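You operate a simulated robot arm through the tools that you are given. There is no shell and no other tool.

Carry out the task below with a simulated robot arm. There is one attempt and no reset: what you move stays moved.

TASK
Put the red, green and blue rings in the matching nests and strip No 56 in the tray's pocket.
Fine: each ring in the nest of its own colour; the other rings and strips end where they began.

It is judged by the outcome, as a careful person would: the job done as asked, and still so three seconds after it is handed in. It fails if anything else is knocked over, pushed out of place, dropped, spilled or broken.

THE ROBOT
A 6-joint arm with a two-finger parallel gripper, fixed in place. Base frame: the origin is on the floor under the middle of its stand, x ahead of it, y to its left, z up; the work surface is at about z = 91. Readings come in cm, degrees, newtons and seconds.
It reaches about 134.7 cm from its shoulder. Its first joint turns from -166.0 to 166.0 degrees. Payload 3.91 kg.
Tool frame: the origin (TCP) lies between the finger pads and is the grasp point; the fingertips stand 3 cm ahead of it; z points along the fingers, y is the line along which they close. The gripper opens to 11 cm. The fingers are 2 cm wide and 1 cm thick; the gripper's body (4.8 by 11.2 cm) begins 5.5 cm behind the TCP.
Orientation is told as [roll, pitch, yaw] about the base's x, y, z axes, in that order, counted from this pose: with the fingers straight down and closing along the base's y, the tool's x points along the base's -x, its y along +y and its z along -z.

THE INTERFACE
- The arm moves only by the tool apply_moves. Its argument "commands" is a list of rows, each a list of 7 numbers: the shift along the tool's x, y, z in units of 200 mm (1.0 is 200 mm), then the turn, a rotation vector about the tool's x, y, z in units of 120 degrees (1.0 is 120 degrees), then the finger opening in cm, from 0 to 11. In form: [[x, y, z, ax, ay, az, grip], ...]. A call has 1 to 20 rows; each row is the pose to reach, as a shift and turn from the pose commanded when the call began, along the tool's axes at that moment. A call with a number of a shift or a turn outside -1 to 1 is refused whole. Rows are played at 5 a second. More than 5 cm and 8.6 degrees between two rows, or a gripper value outside its range, and nothing of the call is played. Where a pose cannot be reached the arm comes as near as it can. A force on the tool above 40 N (or 10 N above the force at the start of the call, whichever is more), or a blocked arm, ends the call early, and 0.2 s more pass. Each finger travels about 10.8 cm/s and halts on what it meets, pressing with about 38 N; the grip force reading is that of the motor and also rises with nothing between the fingers. The clock runs only during rows and for 0.2 s after the last one: add rows that repeat a pose to give the fingers time. It gives the time, the measured TCP pose, the force on the tool (base axes), the opening and the grip force at its end, in the units of the frame above (readings bear some noise), with the torque about the TCP (base axes, N m) and any sound that the robot's microphone picked up.
- Cameras (640 x 400 px; columns grow to the right, rows downward): "scene" is fixed at [22.44, 49.64, 150.41]; the picture's right is [-0.35, -0.94, 0.00], its down [-0.71, 0.26, -0.65] and it looks along [0.61, -0.23, -0.76] (base axes); focal length 270 px, centre (320, 200). "wrist" rides on the gripper at [7.3, 1.7, -10.3] in the tool frame; the picture's right is [-0.23, 0.97, 0.00], its down [-0.76, -0.18, -0.62] and it looks along [-0.61, -0.14, 0.78] (tool axes); focal length 222 px, centre (320, 200). There is no depth. A picture from a camera that has moved, and an enlarged one, comes with that camera's place and axes in the base frame and with its lens. The place of the scene camera against the robot may be out by one fixed shift of up to 1.8 cm in any direction.
- capture(camera): a new picture of that camera. The clock stands still meanwhile.
- inspect(camera, box): a new picture of the part [left, top, right, bottom] of that camera's present view, enlarged. The clock stands still meanwhile.
- close_job(): hands the job in; it is judged then, once.

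Nothing tells you positions but the pictures and the camera data. Unless the task says otherwise, let go and move clear before handing in.

The tools are called by a JSON object that holds its "op" and its "data". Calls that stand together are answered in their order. apply_moves: Moves the arm, as the interface text tells. Its arguments: {"type":"object","properties":{"commands":{"type":"array","items":{"type":"array","items":{"type":"number"}}}},"required":["commands"]} The other tools are called the same way: capture (camera) takes a picture; inspect (camera, box) takes an enlarged picture of a part of a camera's view; close_job () hands the job in.

At the start:

```text
time: 0.0
eef_pos: [63.96, 30.94, 122.19]
tcp_rot: [-0.1, -0.1, 0.0]
contact_force: [0.4, -0.6, 0.2]
torque: [-0.01, -0.02, 0.02]
gripper_width: 11.0
grasp_force: 0.0
```

scene: 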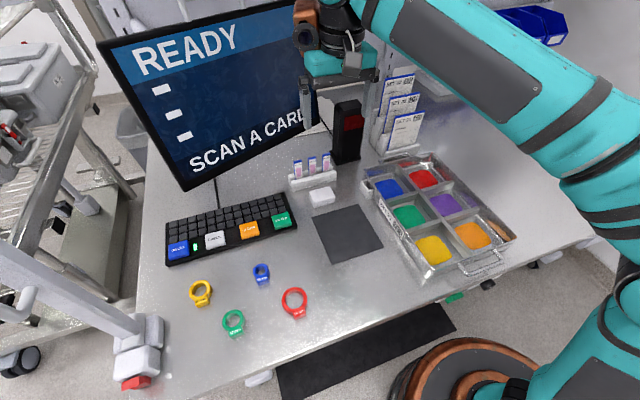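
wrist: 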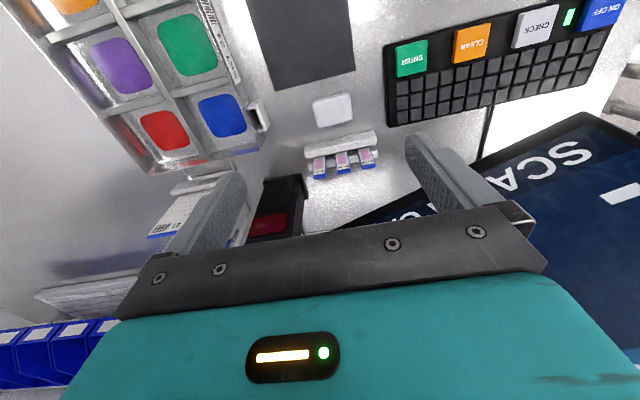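

I see four rings (yellow, green, blue, red) on the table, a tray with coloured nests, and a small rack with three strips. I'll take enlarged pictures to find details before moving.

{"op": "inspect", "data": {"camera": "scene", "box": [170, 250, 330, 350]}}

{"op": "inspect", "data": {"camera": "scene", "box": [270, 130, 370, 210]}}

{"op": "inspect", "data": {"camera": "scene", "box": [350, 140, 530, 290]}}

{"op": "inspect", "data": {"camera": "wrist", "box": [280, 80, 420, 200]}}

{"op": "inspect", "data": {"camera": "wrist", "box": [0, 0, 280, 260]}}

```text
4.00 times, centred on (250, 300) of scene
camera zoom: at [22.44, 49.64, 150.41], right [-0.35, -0.94, 0.0], down [-0.71, 0.26, -0.65], along [0.61, -0.23, -0.76], focal length 1080 px, centre (600, -200)
```

zoom: 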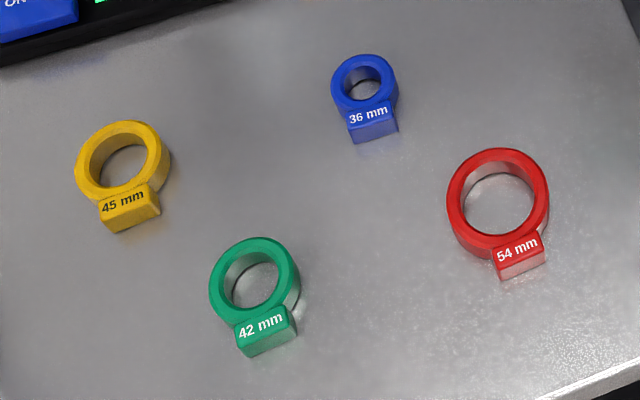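

```text
5.00 times, centred on (320, 170) of scene
camera zoom: at [22.44, 49.64, 150.41], right [-0.35, -0.94, 0.0], down [-0.71, 0.26, -0.65], along [0.61, -0.23, -0.76], focal length 1350 px, centre (320, 350)
```

zoom: 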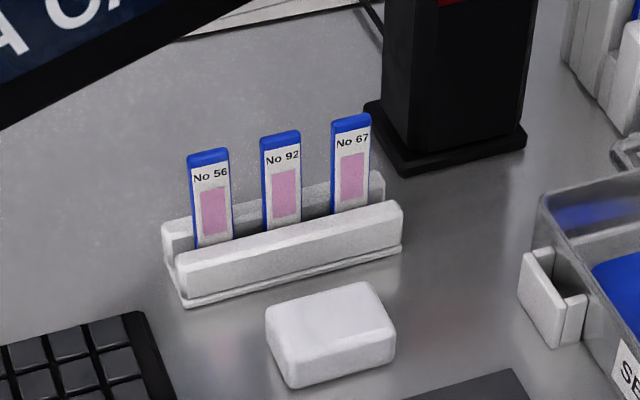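

```text
2.67 times, centred on (440, 215) of scene
camera zoom: at [22.44, 49.64, 150.41], right [-0.35, -0.94, 0.0], down [-0.71, 0.26, -0.65], along [0.61, -0.23, -0.76], focal length 720 px, centre (0, 160)
```

zoom: 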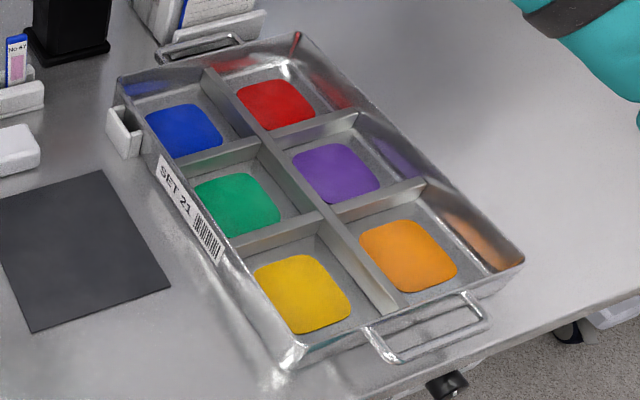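

```text
3.33 times, centred on (350, 140) of wrist
camera zoom: at [56.72, 32.63, 132.63], right [0.23, 0.97, 0.0], down [0.76, -0.18, 0.62], along [0.61, -0.14, -0.78], focal length 740 px, centre (220, 400)
```

zoom: 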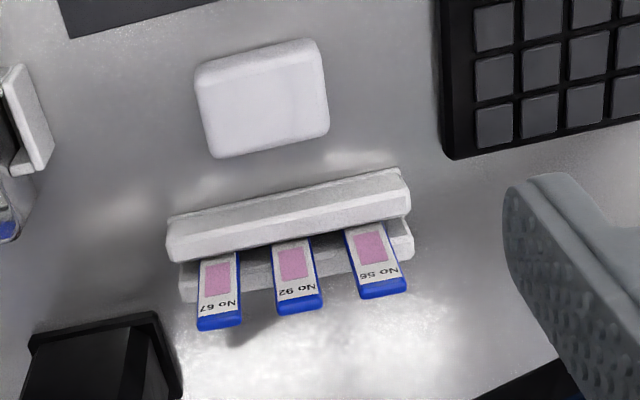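

```text
1.54 times, centred on (140, 130) of wrist
camera zoom: at [56.72, 32.63, 132.63], right [0.23, 0.97, 0.0], down [0.76, -0.18, 0.62], along [0.61, -0.14, -0.78], focal length 342 px, centre (597, 308)
```

zoom: 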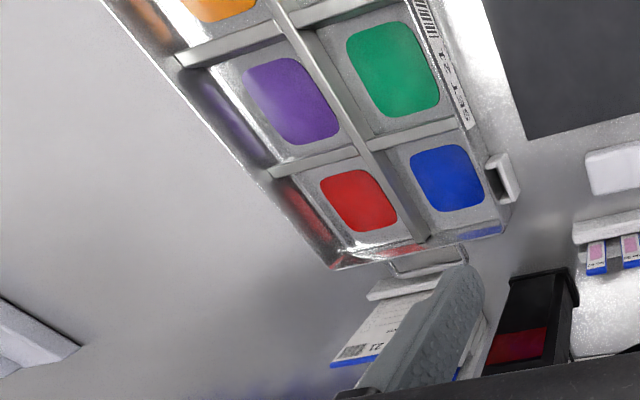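

The rings lie around x 45–54, y 47–66; the tray nests look aligned with the base axes (blue ≈ (66,11), red ≈ (66,-0.5), green ≈ (55,11)), with the white pocket on its left side near blue. I'll first lower the wrist camera for a closer look at the strip rack.

{"op": "apply_moves", "data": {"commands": [[0.05, 0, 0.15, 0, 0, 0, 11], [0.1, 0, 0.3, 0, 0, 0, 11], [0.15, 0, 0.45, 0, 0, 0, 11], [0.2, 0, 0.6, 0, 0, 0, 11], [0.2, 0, 0.6, 0, 0, 0, 11]]}}

{"op": "capture", "data": {"camera": "wrist"}}

{"op": "capture", "data": {"camera": "scene"}}

```text
time: 1.2
eef_pos: [60.03, 31.12, 110.49]
tcp_rot: [0.0, -0.1, 0.0]
contact_force: [-0.2, -0.4, 0.7]
torque: [-0.02, -0.01, -0.01]
gripper_width: 11.01
grasp_force: 0.1
```

```text
taken
camera wrist: at [52.75, 32.71, 120.73], right [0.23, 0.97, 0.0], down [0.76, -0.18, 0.62], along [0.61, -0.14, -0.78], focal length 222 px, centre (320, 200)
```

wrist: 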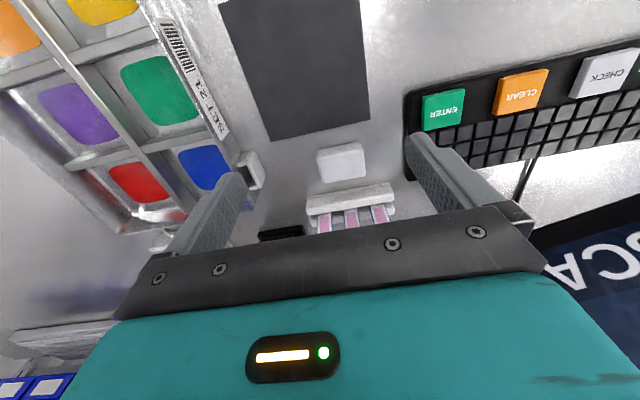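

```text
taken
```

scene: 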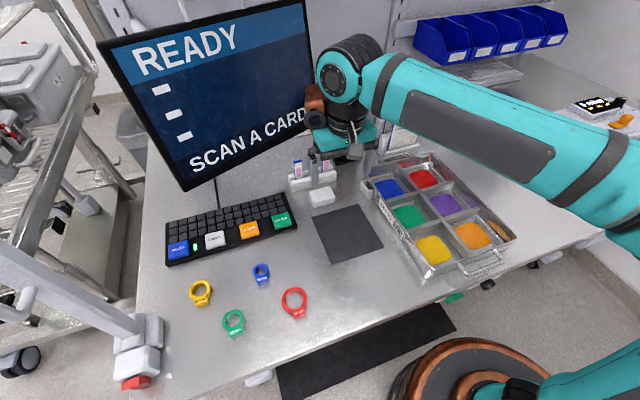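

The rack sits just ahead of the gripper but its far side is hidden by the hand; I'll move back a bit toward the robot to see the strips fully.

{"op": "apply_moves", "data": {"commands": [[0.2, 0, 0, 0, 0, 0, 11], [0.4, 0, 0, 0, 0, 0, 11], [0.6, 0, 0, 0, 0, 0, 11], [0.6, 0, 0, 0, 0, 0, 11]]}}

{"op": "capture", "data": {"camera": "wrist"}}

{"op": "inspect", "data": {"camera": "wrist", "box": [260, 150, 420, 250]}}

{"op": "inspect", "data": {"camera": "wrist", "box": [60, 60, 300, 210]}}

```text
time: 2.2
eef_pos: [48.07, 31.0, 110.38]
tcp_rot: [0.0, 0.0, -0.1]
contact_force: [-0.5, 0.1, -0.4]
torque: [0.02, 0.0, 0.01]
gripper_width: 11.0
grasp_force: 0.0
```

```text
taken
camera wrist: at [40.69, 32.7, 120.65], right [0.23, 0.97, 0.0], down [0.76, -0.18, 0.62], along [0.61, -0.14, -0.78], focal length 222 px, centre (320, 200)
```

wrist: 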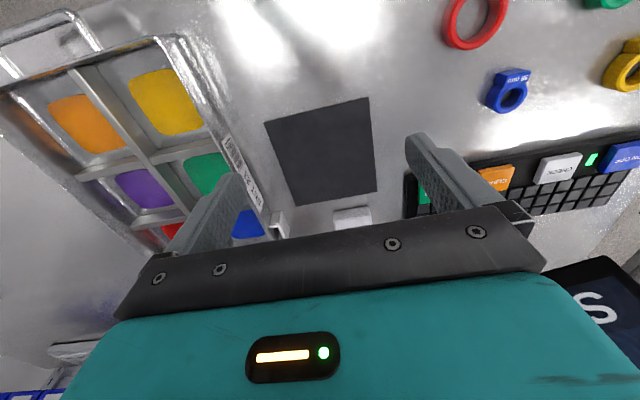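

```text
4.00 times, centred on (340, 200) of wrist
camera zoom: at [40.69, 32.7, 120.65], right [0.23, 0.97, 0.0], down [0.76, -0.18, 0.62], along [0.61, -0.14, -0.78], focal length 888 px, centre (240, 200)
```

zoom: 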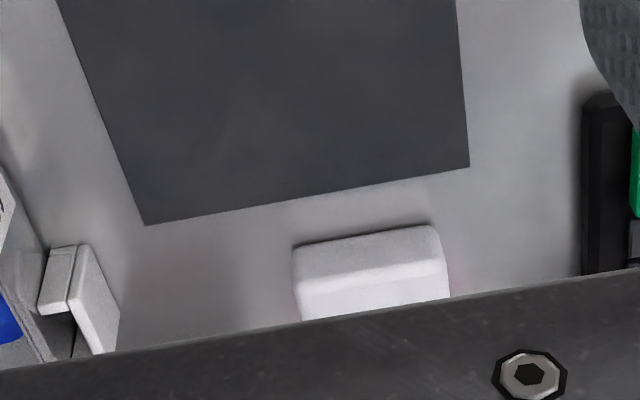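

```text
2.67 times, centred on (180, 135) of wrist
camera zoom: at [40.69, 32.7, 120.65], right [0.23, 0.97, 0.0], down [0.76, -0.18, 0.62], along [0.61, -0.14, -0.78], focal length 592 px, centre (693, 373)
```

zoom: 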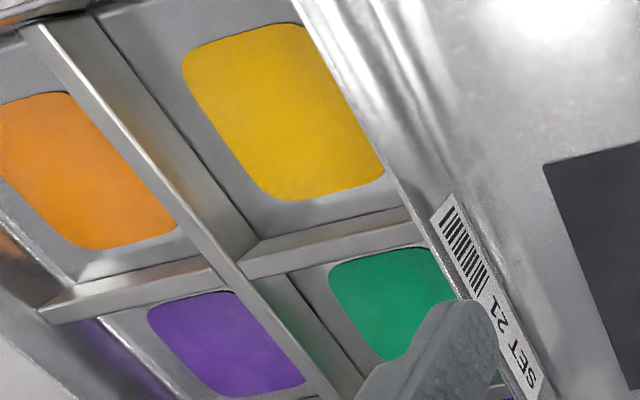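

The camera needs the object nearer the robot than the hand, so I'll go further forward and higher over the rack to see the strips, rack and pocket from above.

{"op": "apply_moves", "data": {"commands": [[-0.17, 0.0, -0.1, 0, 0, 0, 11], [-0.34, 0.0, -0.2, 0, 0, 0, 11], [-0.51, 0.0, -0.3, 0, 0, 0, 11], [-0.68, 0.0, -0.35, 0, 0, 0, 11], [-0.85, 0.0, -0.35, 0, 0, 0, 11], [-1.0, 0.0, -0.35, 0, 0, 0, 11], [-1.0, 0.0, -0.35, 0, 0, 0, 11]]}}

{"op": "capture", "data": {"camera": "wrist"}}

{"op": "inspect", "data": {"camera": "wrist", "box": [270, 70, 430, 170]}}

{"op": "inspect", "data": {"camera": "wrist", "box": [120, 20, 280, 120]}}

```text
time: 3.8
eef_pos: [68.22, 31.01, 117.15]
tcp_rot: [0.0, -0.1, 0.0]
contact_force: [0.5, -0.6, 0.4]
torque: [-0.02, 0.03, -0.01]
gripper_width: 11.0
grasp_force: 0.0
```

```text
taken
camera wrist: at [60.88, 32.61, 127.34], right [0.23, 0.97, 0.0], down [0.76, -0.18, 0.62], along [0.61, -0.14, -0.78], focal length 222 px, centre (320, 200)
```

wrist: 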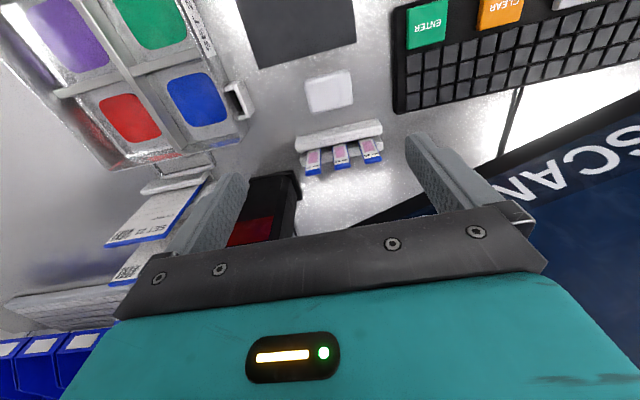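

```text
4.00 times, centred on (350, 120) of wrist
camera zoom: at [60.88, 32.61, 127.34], right [0.23, 0.97, 0.0], down [0.76, -0.18, 0.62], along [0.61, -0.14, -0.78], focal length 888 px, centre (200, 520)
```

zoom: 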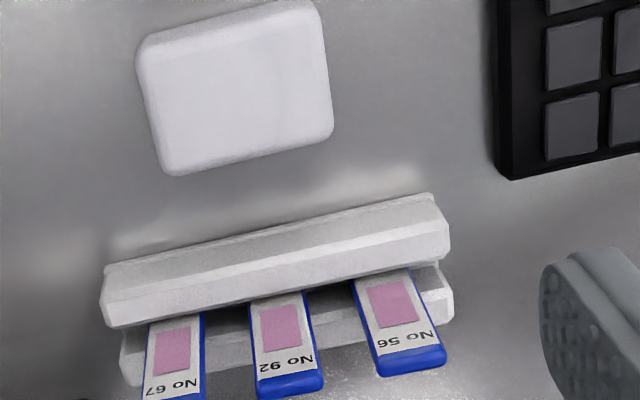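

```text
4.00 times, centred on (200, 70) of wrist
camera zoom: at [60.88, 32.61, 127.34], right [0.23, 0.97, 0.0], down [0.76, -0.18, 0.62], along [0.61, -0.14, -0.78], focal length 888 px, centre (800, 720)
```

zoom: 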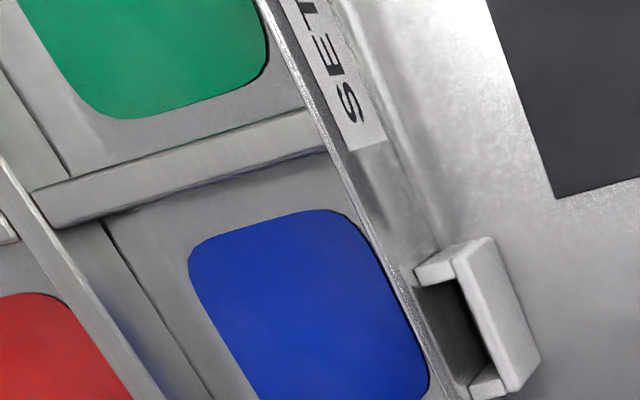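

The pocket is a short slot on the tray's left wall (about x 65–67.7, y 18.6–19.8), and strip No 56 is the leftmost (+y) in the rack. I'll shift the camera sideways for a good triangulation baseline.

{"op": "apply_moves", "data": {"commands": [[0.0, 0.2, 0, 0, 0, 0, 11], [0.0, 0.4, 0, 0, 0, 0, 11], [0, 0.6, 0, 0, 0, 0, 11], [0, 0.75, 0, 0, 0, 0, 11], [0, 0.75, 0, 0, 0, 0, 11]]}}

{"op": "capture", "data": {"camera": "wrist"}}

{"op": "inspect", "data": {"camera": "wrist", "box": [200, 80, 360, 180]}}

{"op": "inspect", "data": {"camera": "wrist", "box": [60, 20, 220, 120]}}

```text
time: 5.0
eef_pos: [67.91, 46.13, 117.22]
tcp_rot: [0.0, 0.1, 0.0]
contact_force: [0.1, 0.4, -0.4]
torque: [-0.02, -0.02, 0.04]
gripper_width: 10.99
grasp_force: 0.1
```

```text
taken
camera wrist: at [60.65, 47.78, 127.59], right [0.23, 0.97, 0.0], down [0.76, -0.18, 0.62], along [0.61, -0.14, -0.78], focal length 222 px, centre (320, 200)
```

wrist: 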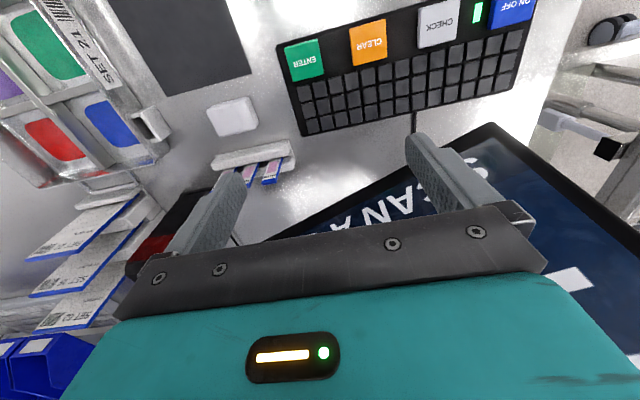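

```text
4.00 times, centred on (280, 130) of wrist
camera zoom: at [60.65, 47.78, 127.59], right [0.23, 0.97, 0.0], down [0.76, -0.18, 0.62], along [0.61, -0.14, -0.78], focal length 888 px, centre (480, 480)
```

zoom: 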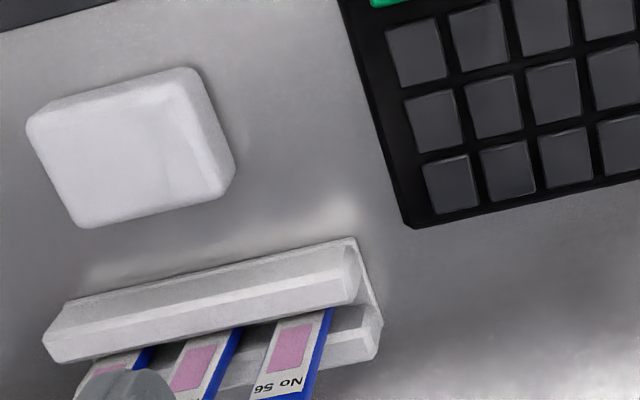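

```text
4.00 times, centred on (140, 70) of wrist
camera zoom: at [60.65, 47.78, 127.59], right [0.23, 0.97, 0.0], down [0.76, -0.18, 0.62], along [0.61, -0.14, -0.78], focal length 888 px, centre (1040, 720)
```

zoom: 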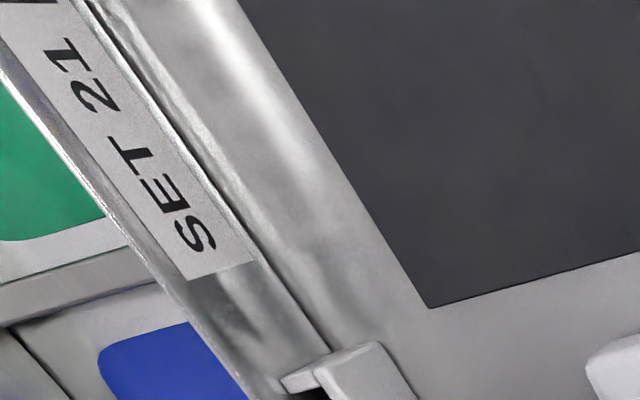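

Triangulation puts No 56's pink patch at about (76.4, 36.3, 96.4), the table at z≈91 and the pocket top at z≈95. Now I'll move over the rings to measure them with the wrist camera.

{"op": "apply_moves", "data": {"commands": [[0.15, 0.11, 0.04, 0, 0, 0, 11], [0.3, 0.22, 0.08, 0, 0, 0, 11], [0.45, 0.33, 0.12, 0, 0, 0, 11], [0.6, 0.44, 0.16, 0, 0, 0, 11], [0.7, 0.55, 0.2, 0, 0, 0, 11], [0.7, 0.55, 0.2, 0, 0, 0, 11]]}}

{"op": "capture", "data": {"camera": "wrist"}}

{"op": "inspect", "data": {"camera": "wrist", "box": [200, 0, 440, 150]}}

```text
time: 6.4
eef_pos: [53.9, 57.21, 113.16]
tcp_rot: [-0.1, 0.0, -0.1]
contact_force: [0.7, 0.4, -0.2]
torque: [0.01, 0.02, 0.01]
gripper_width: 11.0
grasp_force: 0.2
```

```text
taken
camera wrist: at [46.77, 58.82, 123.61], right [0.23, 0.97, 0.0], down [0.76, -0.18, 0.62], along [0.61, -0.14, -0.78], focal length 222 px, centre (320, 200)
```

wrist: 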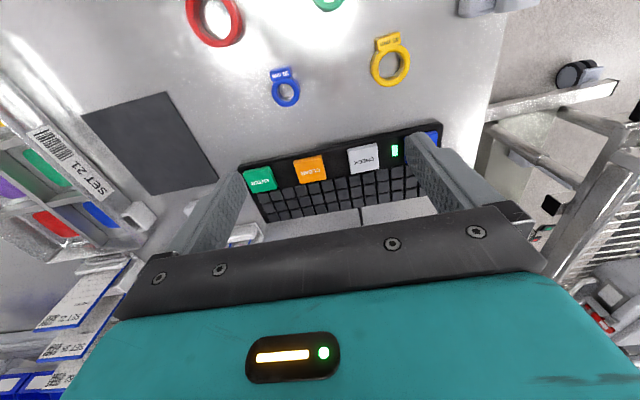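

```text
2.67 times, centred on (320, 75) of wrist
camera zoom: at [46.77, 58.82, 123.61], right [0.23, 0.97, 0.0], down [0.76, -0.18, 0.62], along [0.61, -0.14, -0.78], focal length 592 px, centre (320, 533)
```

zoom: 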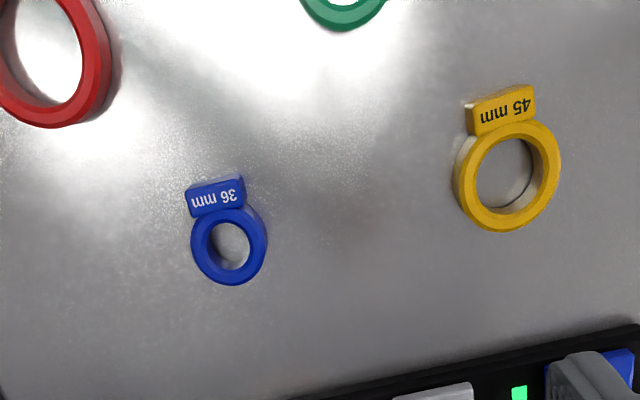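

All three ring lugs point toward the robot (-x), so the present finger orientation (closing along y) suits them. Blue's centre is about (52.5, 53.0); I'll hover above it and check alignment.

{"op": "apply_moves", "data": {"commands": [[0.02, -0.05, 0.15, 0, 0, 0, 8], [0.04, -0.1, 0.3, 0, 0, 0, 8], [0.06, -0.15, 0.45, 0, 0, 0, 8], [0.075, -0.2025, 0.6125, 0, 0, 0, 8], [0.075, -0.2025, 0.6125, 0, 0, 0, 8]]}}

{"op": "capture", "data": {"camera": "wrist"}}

{"op": "inspect", "data": {"camera": "wrist", "box": [240, 80, 400, 180]}}

{"op": "inspect", "data": {"camera": "scene", "box": [170, 230, 330, 330]}}

```text
time: 7.6
eef_pos: [52.52, 53.16, 100.94]
tcp_rot: [0.0, 0.1, -0.1]
contact_force: [-0.4, 0.0, 0.0]
torque: [0.03, -0.02, 0.03]
gripper_width: 8.0
grasp_force: 0.0
```

```text
taken
camera wrist: at [45.24, 54.75, 111.2], right [0.23, 0.97, 0.0], down [0.76, -0.18, 0.62], along [0.61, -0.14, -0.78], focal length 222 px, centre (320, 200)
```

wrist: 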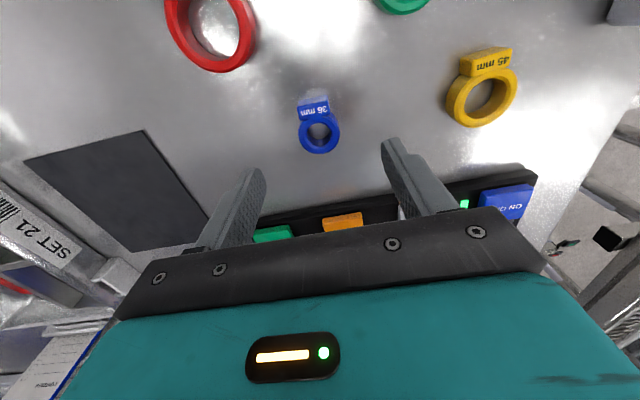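

```text
4.00 times, centred on (320, 130) of wrist
camera zoom: at [45.24, 54.75, 111.2], right [0.23, 0.97, 0.0], down [0.76, -0.18, 0.62], along [0.61, -0.14, -0.78], focal length 888 px, centre (320, 480)
```

zoom: 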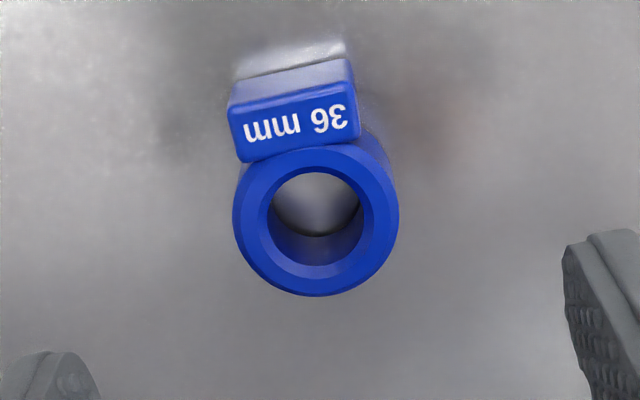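

```text
4.00 times, centred on (250, 280) of scene
camera zoom: at [22.44, 49.64, 150.41], right [-0.35, -0.94, 0.0], down [-0.71, 0.26, -0.65], along [0.61, -0.23, -0.76], focal length 1080 px, centre (600, -120)
```

zoom: 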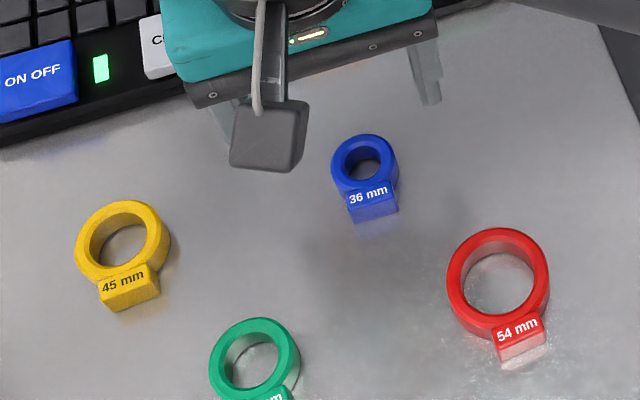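

The hover is well aligned (ring centre ≈ (52.6, 52.9), top ≈ z 92.7). I'll lower so the fingertips sit just above the table and close on the ring.

{"op": "apply_moves", "data": {"commands": [[-0.0035, -0.0065, 0.08, 0, 0, 0, 7], [-0.0035, -0.0065, 0.16, 0, 0, 0, 6], [-0.0035, -0.0065, 0.24, 0, 0, 0, 6], [-0.0035, -0.0065, 0.29, 0, 0, 0, 6], [-0.0035, -0.0065, 0.32, 0, 0, 0, 6], [-0.0035, -0.0065, 0.32, 0, 0, 0, 6]]}}

{"op": "capture", "data": {"camera": "wrist"}}

```text
time: 9.0
eef_pos: [52.61, 52.97, 94.61]
tcp_rot: [0.0, -0.1, -0.1]
contact_force: [0.4, -0.1, -0.3]
torque: [0.01, 0.0, 0.0]
gripper_width: 5.99
grasp_force: 0.1
```

```text
taken
camera wrist: at [45.32, 54.53, 104.94], right [0.23, 0.97, 0.0], down [0.76, -0.18, 0.62], along [0.61, -0.14, -0.78], focal length 222 px, centre (320, 200)
```

wrist: 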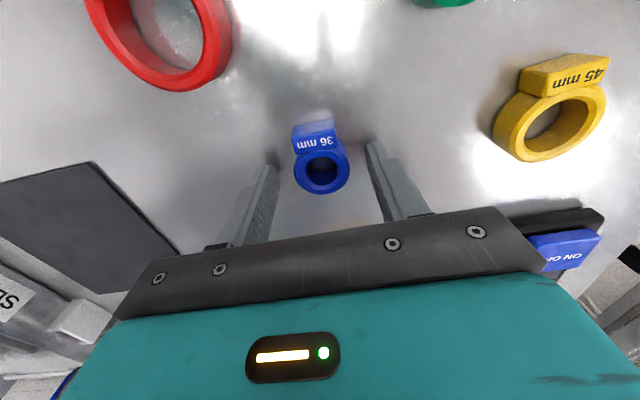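

Fingers straddle the blue ring evenly. Closing now and then lifting slightly.

{"op": "apply_moves", "data": {"commands": [[0, 0, 0, 0, 0, 0, 4.5], [0, 0, 0, 0, 0, 0, 3.0], [0, 0, 0, 0, 0, 0, 2.5], [0, 0, 0, 0, 0, 0, 2.5], [0, 0, 0, 0, 0, 0, 2.5]]}}

```text
time: 10.2
eef_pos: [52.51, 52.88, 94.59]
tcp_rot: [0.1, 0.0, 0.0]
contact_force: [0.5, -0.7, -0.1]
torque: [-0.01, 0.01, 0.03]
gripper_width: 3.41
grasp_force: 37.5
```

Gripped (3.41 cm, 37 N). Lifting and checking that the ring comes along.

{"op": "apply_moves", "data": {"commands": [[0, 0, -0.05, 0, 0, 0, 2.5], [0, 0, -0.15, 0, 0, 0, 2.5], [0, 0, -0.3, 0, 0, 0, 2.5], [0, 0, -0.45, 0, 0, 0, 2.5], [0, 0, -0.6, 0, 0, 0, 2.5], [0, 0, -0.75, 0, 0, 0, 2.5], [0, 0, -0.75, 0, 0, 0, 2.5]]}}

{"op": "capture", "data": {"camera": "wrist"}}

{"op": "inspect", "data": {"camera": "wrist", "box": [240, 120, 400, 220]}}

{"op": "capture", "data": {"camera": "scene"}}

```text
time: 11.8
eef_pos: [52.49, 52.77, 109.64]
tcp_rot: [-0.1, -0.1, 0.0]
contact_force: [0.8, -0.9, 0.0]
torque: [0.05, -0.02, -0.02]
gripper_width: 3.39
grasp_force: 38.5
```

```text
taken
camera wrist: at [45.29, 54.38, 120.0], right [0.23, 0.97, 0.0], down [0.76, -0.18, 0.62], along [0.61, -0.14, -0.78], focal length 222 px, centre (320, 200)
```

wrist: 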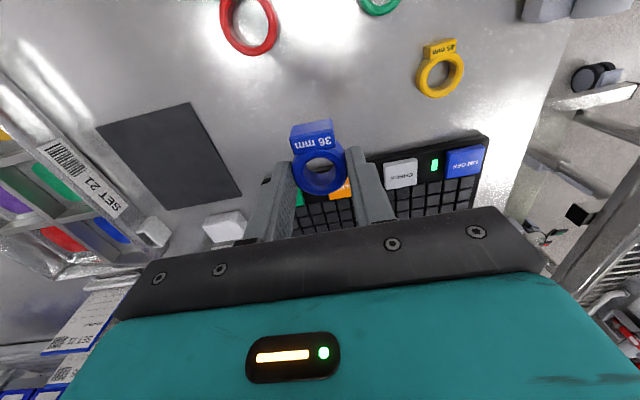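

```text
4.00 times, centred on (320, 170) of wrist
camera zoom: at [45.29, 54.38, 120.0], right [0.23, 0.97, 0.0], down [0.76, -0.18, 0.62], along [0.61, -0.14, -0.78], focal length 888 px, centre (320, 320)
```

zoom: 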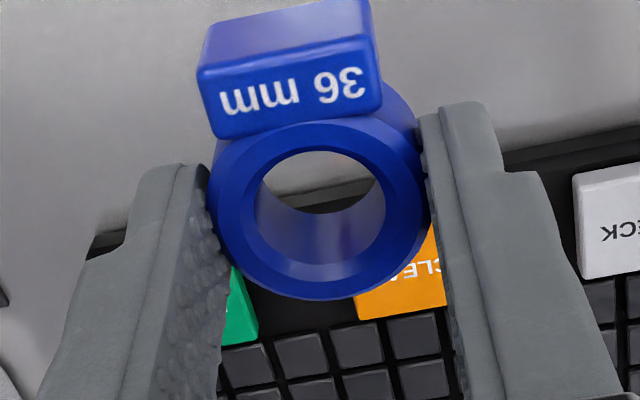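

```text
taken
```

scene: 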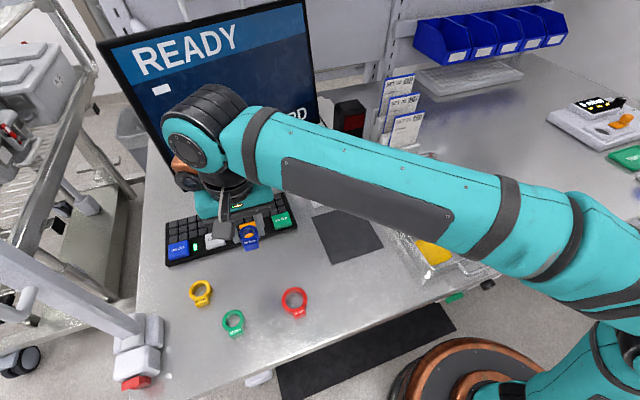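

The blue ring is held firmly. I'll carry it over toward the tray and use the wrist camera to measure the nests.

{"op": "apply_moves", "data": {"commands": [[-0.053, -0.167, 0, 0, 0, 0, 2.5], [-0.105, -0.333, 0, 0, 0, 0, 2.5], [-0.158, -0.5, 0, 0, 0, 0, 2.5], [-0.21, -0.667, 0, 0, 0, 0, 2.5], [-0.263, -0.833, 0, 0, 0, 0, 2.5], [-0.316, -1.0, 0, 0, 0, 0, 2.5]]}}

{"op": "apply_moves", "data": {"commands": [[-0.053, -0.167, 0, 0, 0, 0, 2.5], [-0.105, -0.333, 0, 0, 0, 0, 2.5], [-0.158, -0.5, 0, 0, 0, 0, 2.5], [-0.21, -0.667, 0, 0, 0, 0, 2.5], [-0.263, -0.833, 0, 0, 0, 0, 2.5], [-0.316, -1.0, 0, 0, 0, 0, 2.5], [-0.316, -1.0, 0, 0, 0, 0, 2.5]]}}

{"op": "capture", "data": {"camera": "wrist"}}

{"op": "capture", "data": {"camera": "scene"}}

{"op": "inspect", "data": {"camera": "wrist", "box": [200, 20, 440, 170]}}

```text
time: 13.2
eef_pos: [58.86, 32.66, 109.76]
tcp_rot: [0.0, 0.0, 0.0]
contact_force: [-0.8, -0.2, -0.1]
torque: [0.01, -0.01, 0.01]
gripper_width: 3.38
grasp_force: 38.1
```

```text
time: 14.8
eef_pos: [65.05, 12.66, 109.49]
tcp_rot: [0.1, 0.0, 0.0]
contact_force: [-0.6, 0.2, -0.5]
torque: [0.04, 0.01, -0.02]
gripper_width: 3.39
grasp_force: 37.5
```

```text
taken
camera wrist: at [57.89, 14.27, 119.93], right [0.23, 0.97, 0.0], down [0.76, -0.18, 0.62], along [0.61, -0.14, -0.78], focal length 222 px, centre (320, 200)
```

wrist: 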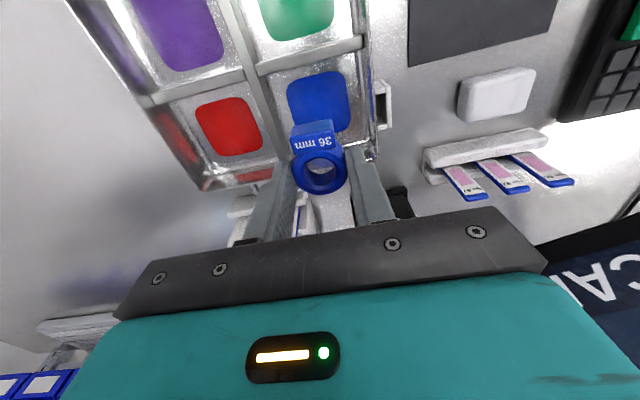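

```text
taken
```

scene: 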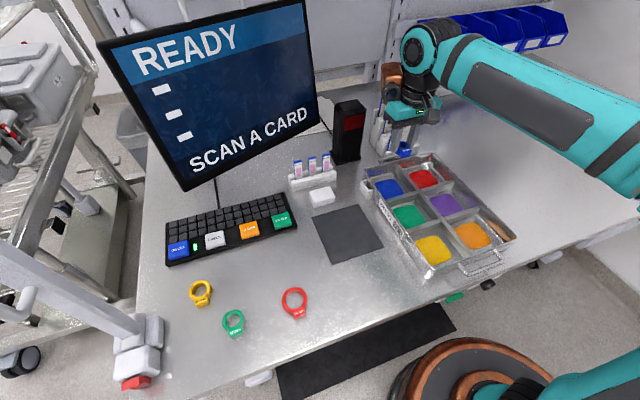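

```text
2.67 times, centred on (320, 95) of wrist
camera zoom: at [57.89, 14.27, 119.93], right [0.23, 0.97, 0.0], down [0.76, -0.18, 0.62], along [0.61, -0.14, -0.78], focal length 592 px, centre (320, 480)
```

zoom: 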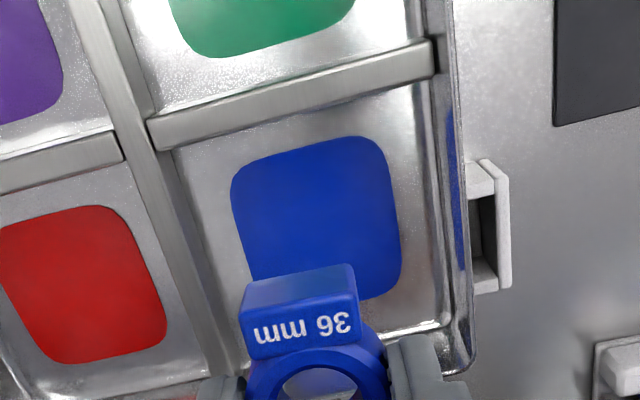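

Blue nest centre measures about (65.7, 12.4). I'll lower the blue ring over it, stopping a little above the tray floor.

{"op": "apply_moves", "data": {"commands": [[-0.0525, -0.015, 0.0, 0, 0, 0, 2.5], [-0.0525, -0.015, 0.15, 0, 0, 0, 2.5], [-0.0525, -0.015, 0.3, 0, 0, 0, 2.5], [-0.0525, -0.015, 0.45, 0, 0, 0, 2.5], [-0.0525, -0.015, 0.58, 0, 0, 0, 2.5], [-0.0525, -0.015, 0.66, 0, 0, 0, 2.5], [-0.0525, -0.015, 0.66, 0, 0, 0, 2.5]]}}

{"op": "capture", "data": {"camera": "wrist"}}

{"op": "inspect", "data": {"camera": "scene", "box": [350, 120, 510, 220]}}

```text
time: 16.4
eef_pos: [66.23, 12.55, 96.41]
tcp_rot: [0.0, -0.1, -0.1]
contact_force: [0.0, 0.4, -0.1]
torque: [0.0, 0.02, -0.02]
gripper_width: 3.4
grasp_force: 38.1
```

```text
taken
camera wrist: at [58.97, 14.14, 106.71], right [0.23, 0.97, 0.0], down [0.76, -0.18, 0.62], along [0.61, -0.14, -0.78], focal length 222 px, centre (320, 200)
```

wrist: 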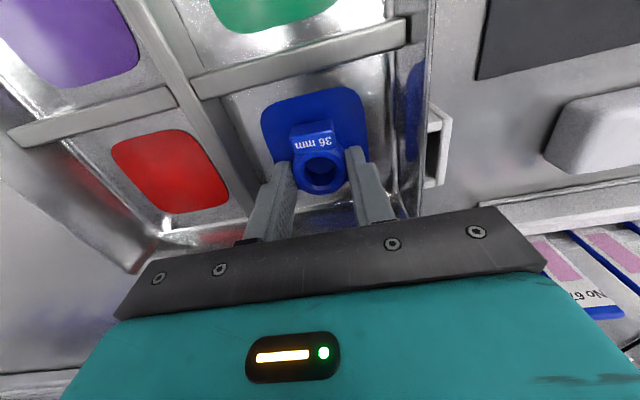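

```text
4.00 times, centred on (430, 170) of scene
camera zoom: at [22.44, 49.64, 150.41], right [-0.35, -0.94, 0.0], down [-0.71, 0.26, -0.65], along [0.61, -0.23, -0.76], focal length 1080 px, centre (-120, 320)
```

zoom: 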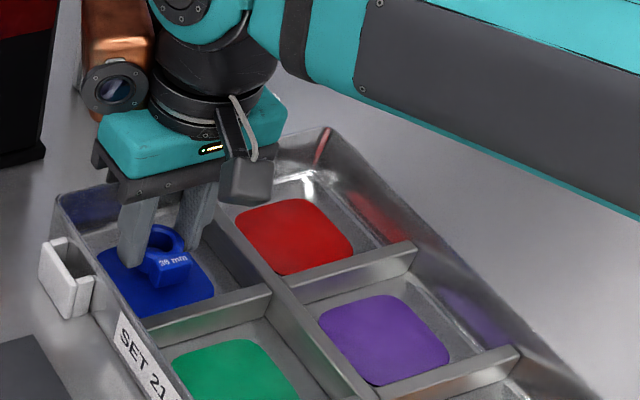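

The ring hovers right over the blue nest. Lowering in small steps while watching the force.

{"op": "apply_moves", "data": {"commands": [[0, 0, 0.01, 0, 0, 0, 2.5], [0, 0, 0.02, 0, 0, 0, 2.5], [0, 0, 0.03, 0, 0, 0, 2.5], [0, 0, 0.03, 0, 0, 0, 2.5]]}}

{"op": "apply_moves", "data": {"commands": [[0, 0, 0.01, 0, 0, 0, 2.5], [0, 0, 0.02, 0, 0, 0, 2.5], [0, 0, 0.02, 0, 0, 0, 2.5]]}}

```text
time: 17.4
eef_pos: [66.18, 12.68, 95.83]
tcp_rot: [0.1, 0.0, -0.1]
contact_force: [0.3, -0.9, -0.4]
torque: [-0.01, 0.01, 0.0]
gripper_width: 3.42
grasp_force: 37.7
```

```text
time: 18.2
eef_pos: [66.24, 12.6, 95.39]
tcp_rot: [0.0, 0.0, -0.1]
contact_force: [0.3, -0.6, 0.6]
torque: [-0.03, -0.01, 0.0]
gripper_width: 3.44
grasp_force: 38.5
```

{"op": "apply_moves", "data": {"commands": [[0, 0, 0.01, 0, 0, 0, 2.5], [0, 0, 0.01, 0, 0, 0, 2.5]]}}

{"op": "inspect", "data": {"camera": "scene", "box": [360, 150, 440, 200]}}

```text
time: 18.8
eef_pos: [66.24, 12.52, 95.22]
tcp_rot: [0.1, 0.0, 0.0]
contact_force: [-0.3, 0.8, -1.0]
torque: [-0.04, -0.01, -0.03]
gripper_width: 3.41
grasp_force: 37.9
```

```text
8.00 times, centred on (400, 175) of scene
camera zoom: at [22.44, 49.64, 150.41], right [-0.35, -0.94, 0.0], down [-0.71, 0.26, -0.65], along [0.61, -0.23, -0.76], focal length 2161 px, centre (-320, 400)
```

zoom: 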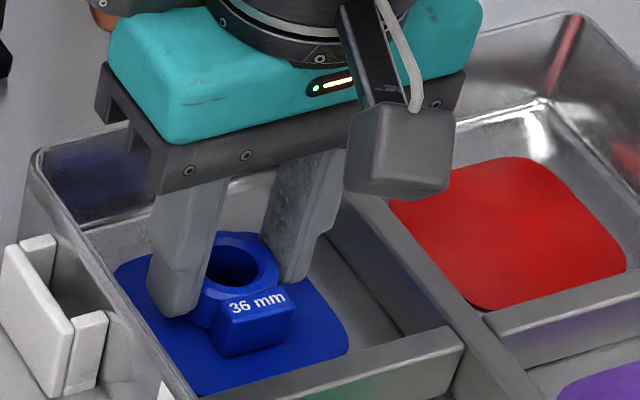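

Still no contact; a bit lower.

{"op": "apply_moves", "data": {"commands": [[0, 0, 0.01, 0, 0, 0, 2.5], [0, 0, 0.01, 0, 0, 0, 2.5]]}}

{"op": "apply_moves", "data": {"commands": [[0, 0, 0.007, 0, 0, 0, 2.5], [0, 0, 0.007, 0, 0, 0, 2.5]]}}

```text
time: 19.4
eef_pos: [66.25, 12.64, 95.12]
tcp_rot: [-0.1, 0.1, -0.1]
contact_force: [-0.2, 0.2, -0.8]
torque: [-0.04, 0.02, 0.02]
gripper_width: 3.41
grasp_force: 38.2
```

```text
time: 20.0
eef_pos: [66.39, 12.59, 95.09]
tcp_rot: [0.1, -0.1, -0.1]
contact_force: [-1.2, 0.9, 10.2]
torque: [0.04, 0.15, -0.03]
gripper_width: 3.4
grasp_force: 38.4
```

Contact felt (10 N) – the ring is on the nest. Opening the fingers and withdrawing upward.

{"op": "apply_moves", "data": {"commands": [[0, 0, 0, 0, 0, 0, 3.6], [0, 0, 0, 0, 0, 0, 4.6], [0, 0, 0, 0, 0, 0, 5.4], [0, 0, 0, 0, 0, 0, 5.4]]}}

{"op": "apply_moves", "data": {"commands": [[0, 0, -0.05, 0, 0, 0, 5.4], [0, 0, -0.15, 0, 0, 0, 5.4], [0, 0, -0.3, 0, 0, 0, 5.4], [0, 0, -0.45, 0, 0, 0, 6], [0, 0, -0.6, 0, 0, 0, 8], [0, 0, -0.75, 0, 0, 0, 8], [0, 0, -0.75, 0, 0, 0, 8]]}}

{"op": "capture", "data": {"camera": "wrist"}}

{"op": "inspect", "data": {"camera": "scene", "box": [350, 140, 510, 240]}}

```text
time: 21.0
eef_pos: [66.24, 12.65, 94.84]
tcp_rot: [0.0, -0.1, -0.1]
contact_force: [0.6, -0.6, -0.1]
torque: [-0.01, 0.02, 0.04]
gripper_width: 5.4
grasp_force: 0.0
```

```text
time: 22.6
eef_pos: [66.19, 12.41, 109.84]
tcp_rot: [0.0, 0.0, 0.0]
contact_force: [0.5, 0.0, -0.2]
torque: [0.0, 0.04, -0.04]
gripper_width: 8.01
grasp_force: 0.1
```

```text
taken
camera wrist: at [58.89, 14.04, 120.2], right [0.23, 0.97, 0.0], down [0.76, -0.18, 0.62], along [0.61, -0.14, -0.78], focal length 222 px, centre (320, 200)
```

wrist: 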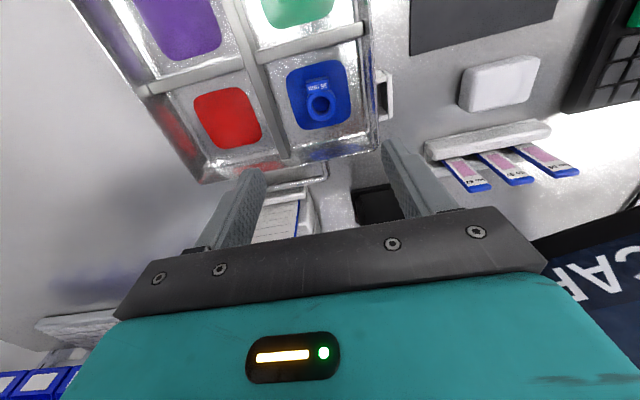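

```text
4.00 times, centred on (430, 190) of scene
camera zoom: at [22.44, 49.64, 150.41], right [-0.35, -0.94, 0.0], down [-0.71, 0.26, -0.65], along [0.61, -0.23, -0.76], focal length 1080 px, centre (-120, 240)
```

zoom: 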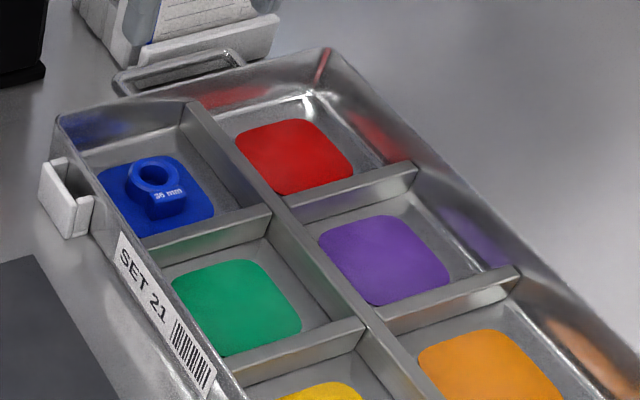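

Blue is nicely in its nest. While here I'll measure the pocket and the red nest closely.

{"op": "inspect", "data": {"camera": "wrist", "box": [344, 65, 424, 115]}}

{"op": "inspect", "data": {"camera": "wrist", "box": [140, 60, 300, 160]}}

{"op": "inspect", "data": {"camera": "wrist", "box": [410, 100, 590, 210]}}

```text
8.00 times, centred on (384, 90) of wrist
camera zoom: at [58.89, 14.04, 120.2], right [0.23, 0.97, 0.0], down [0.76, -0.18, 0.62], along [0.61, -0.14, -0.78], focal length 1777 px, centre (-192, 1080)
```

zoom: 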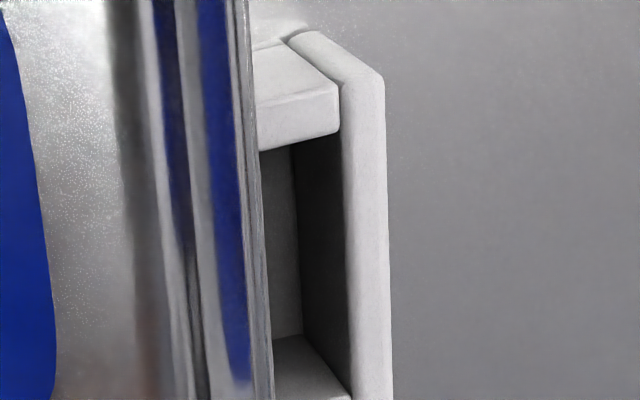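

```text
4.00 times, centred on (220, 110) of wrist
camera zoom: at [58.89, 14.04, 120.2], right [0.23, 0.97, 0.0], down [0.76, -0.18, 0.62], along [0.61, -0.14, -0.78], focal length 888 px, centre (720, 560)
```

zoom: 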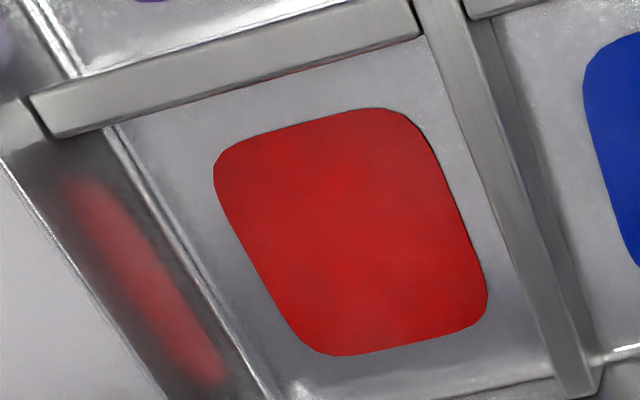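

```text
3.56 times, centred on (500, 155) of wrist
camera zoom: at [58.89, 14.04, 120.2], right [0.23, 0.97, 0.0], down [0.76, -0.18, 0.62], along [0.61, -0.14, -0.78], focal length 790 px, centre (-320, 360)
```

zoom: 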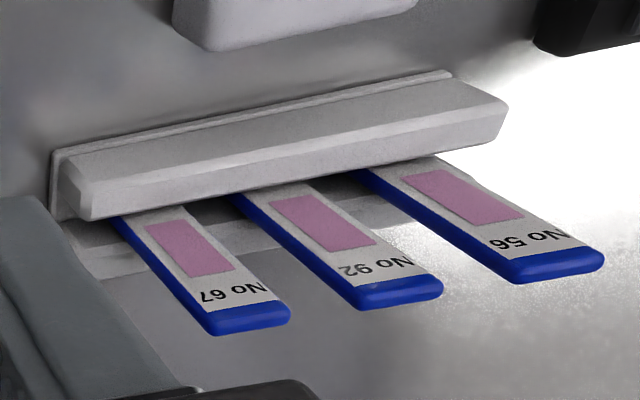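

I'll look at the far end of the pocket opening too.

{"op": "inspect", "data": {"camera": "wrist", "box": [344, 85, 424, 135]}}

{"op": "inspect", "data": {"camera": "scene", "box": [350, 165, 400, 205]}}

{"op": "inspect", "data": {"camera": "wrist", "box": [220, 0, 380, 100]}}

```text
8.00 times, centred on (384, 110) of wrist
camera zoom: at [58.89, 14.04, 120.2], right [0.23, 0.97, 0.0], down [0.76, -0.18, 0.62], along [0.61, -0.14, -0.78], focal length 1777 px, centre (-192, 920)
```

zoom: 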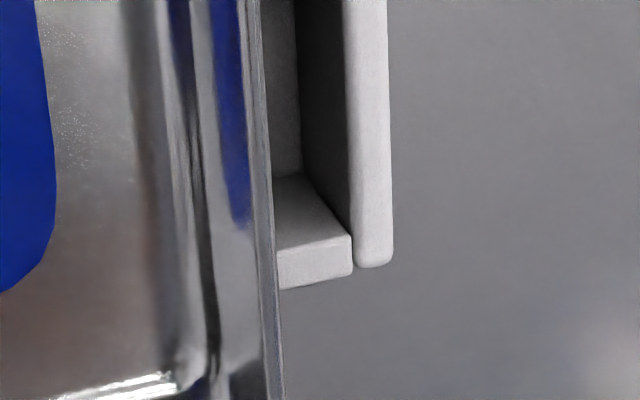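

```text
10.00 times, centred on (375, 185) of scene
camera zoom: at [22.44, 49.64, 150.41], right [-0.35, -0.94, 0.0], down [-0.71, 0.26, -0.65], along [0.61, -0.23, -0.76], focal length 2701 px, centre (-230, 350)
```

zoom: 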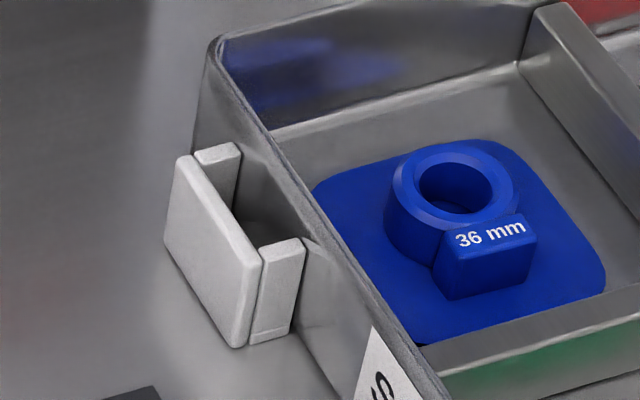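

```text
4.00 times, centred on (300, 50) of wrist
camera zoom: at [58.89, 14.04, 120.2], right [0.23, 0.97, 0.0], down [0.76, -0.18, 0.62], along [0.61, -0.14, -0.78], focal length 888 px, centre (400, 800)
```

zoom: 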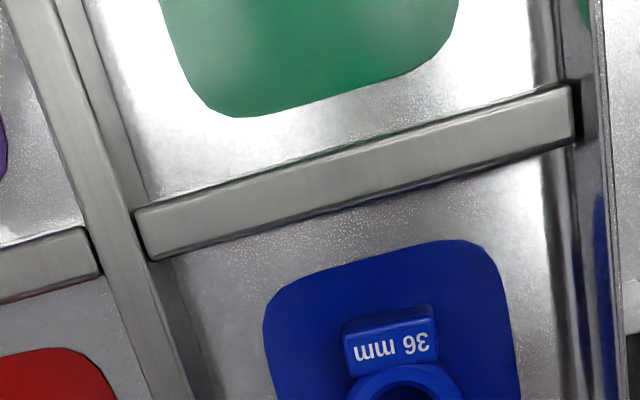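

Pocket slot comes out at about x 65–68.4, y 18.4–19.75 with its top near z≈95; strip No 56 stands vertically at (76.4 front face, y 36.2), top z≈100.8. Next I'll fetch the red ring, estimated at (43.4, 47.7).

{"op": "apply_moves", "data": {"commands": [[0.095, 0.146, 0, 0, 0, 0, 9], [0.19, 0.293, 0, 0, 0, 0, 9], [0.285, 0.44, 0, 0, 0, 0, 9], [0.38, 0.586, 0, 0, 0, 0, 9], [0.475, 0.733, 0, 0, 0, 0, 9], [0.57, 0.88, 0, 0, 0, 0, 9]]}}

{"op": "apply_moves", "data": {"commands": [[0.095, 0.146, 0.05, 0, 0, 0, 9], [0.19, 0.293, 0.1, 0, 0, 0, 9], [0.285, 0.44, 0.15, 0, 0, 0, 9], [0.38, 0.586, 0.2, 0, 0, 0, 9], [0.475, 0.733, 0.27, 0, 0, 0, 9], [0.57, 0.88, 0.34, 0, 0, 0, 9], [0.57, 0.88, 0.34, 0, 0, 0, 9]]}}

{"op": "capture", "data": {"camera": "wrist"}}

{"op": "inspect", "data": {"camera": "wrist", "box": [240, 70, 400, 170]}}

```text
time: 24.0
eef_pos: [55.05, 30.04, 109.98]
tcp_rot: [0.0, -0.1, -0.1]
contact_force: [0.5, 0.3, 0.1]
torque: [0.06, -0.01, 0.0]
gripper_width: 8.99
grasp_force: 0.1
```

```text
time: 25.6
eef_pos: [43.38, 47.52, 102.79]
tcp_rot: [-0.1, 0.0, -0.1]
contact_force: [0.4, 0.3, 0.0]
torque: [0.0, 0.02, -0.01]
gripper_width: 8.99
grasp_force: 0.1
```

```text
taken
camera wrist: at [36.2, 49.17, 113.18], right [0.23, 0.97, 0.0], down [0.76, -0.18, 0.62], along [0.61, -0.14, -0.78], focal length 222 px, centre (320, 200)
```

wrist: 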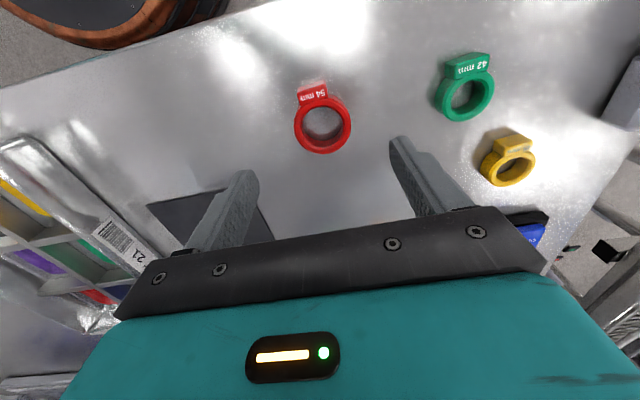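

```text
4.00 times, centred on (320, 120) of wrist
camera zoom: at [36.2, 49.17, 113.18], right [0.23, 0.97, 0.0], down [0.76, -0.18, 0.62], along [0.61, -0.14, -0.78], focal length 888 px, centre (320, 520)
```

zoom: 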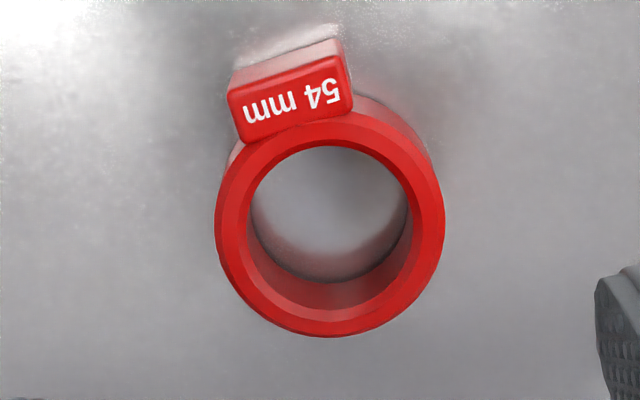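

The red ring is at about (43.5, 47.8). Lowering with a 0.2 cm correction in y, then closing.

{"op": "apply_moves", "data": {"commands": [[0, 0.01, 0.1, 0, 0, 0, 8], [0, 0.01, 0.2, 0, 0, 0, 7.5], [0, 0.01, 0.3, 0, 0, 0, 7.5], [0, 0.01, 0.37, 0, 0, 0, 7.5], [0, 0.01, 0.41, 0, 0, 0, 7.5], [0, 0.01, 0.41, 0, 0, 0, 7.5]]}}

{"op": "capture", "data": {"camera": "wrist"}}

```text
time: 27.0
eef_pos: [43.3, 47.97, 94.92]
tcp_rot: [0.0, -0.1, -0.2]
contact_force: [0.1, 0.1, 0.0]
torque: [-0.01, -0.03, 0.05]
gripper_width: 7.5
grasp_force: 0.0
```

```text
taken
camera wrist: at [36.16, 49.54, 105.24], right [0.23, 0.97, 0.0], down [0.76, -0.18, 0.62], along [0.61, -0.14, -0.78], focal length 222 px, centre (320, 200)
```

wrist: 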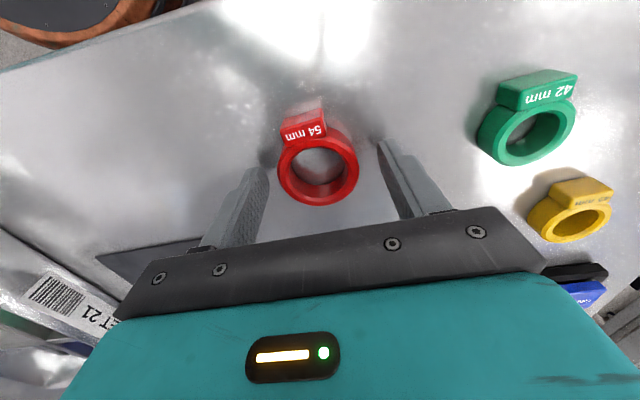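

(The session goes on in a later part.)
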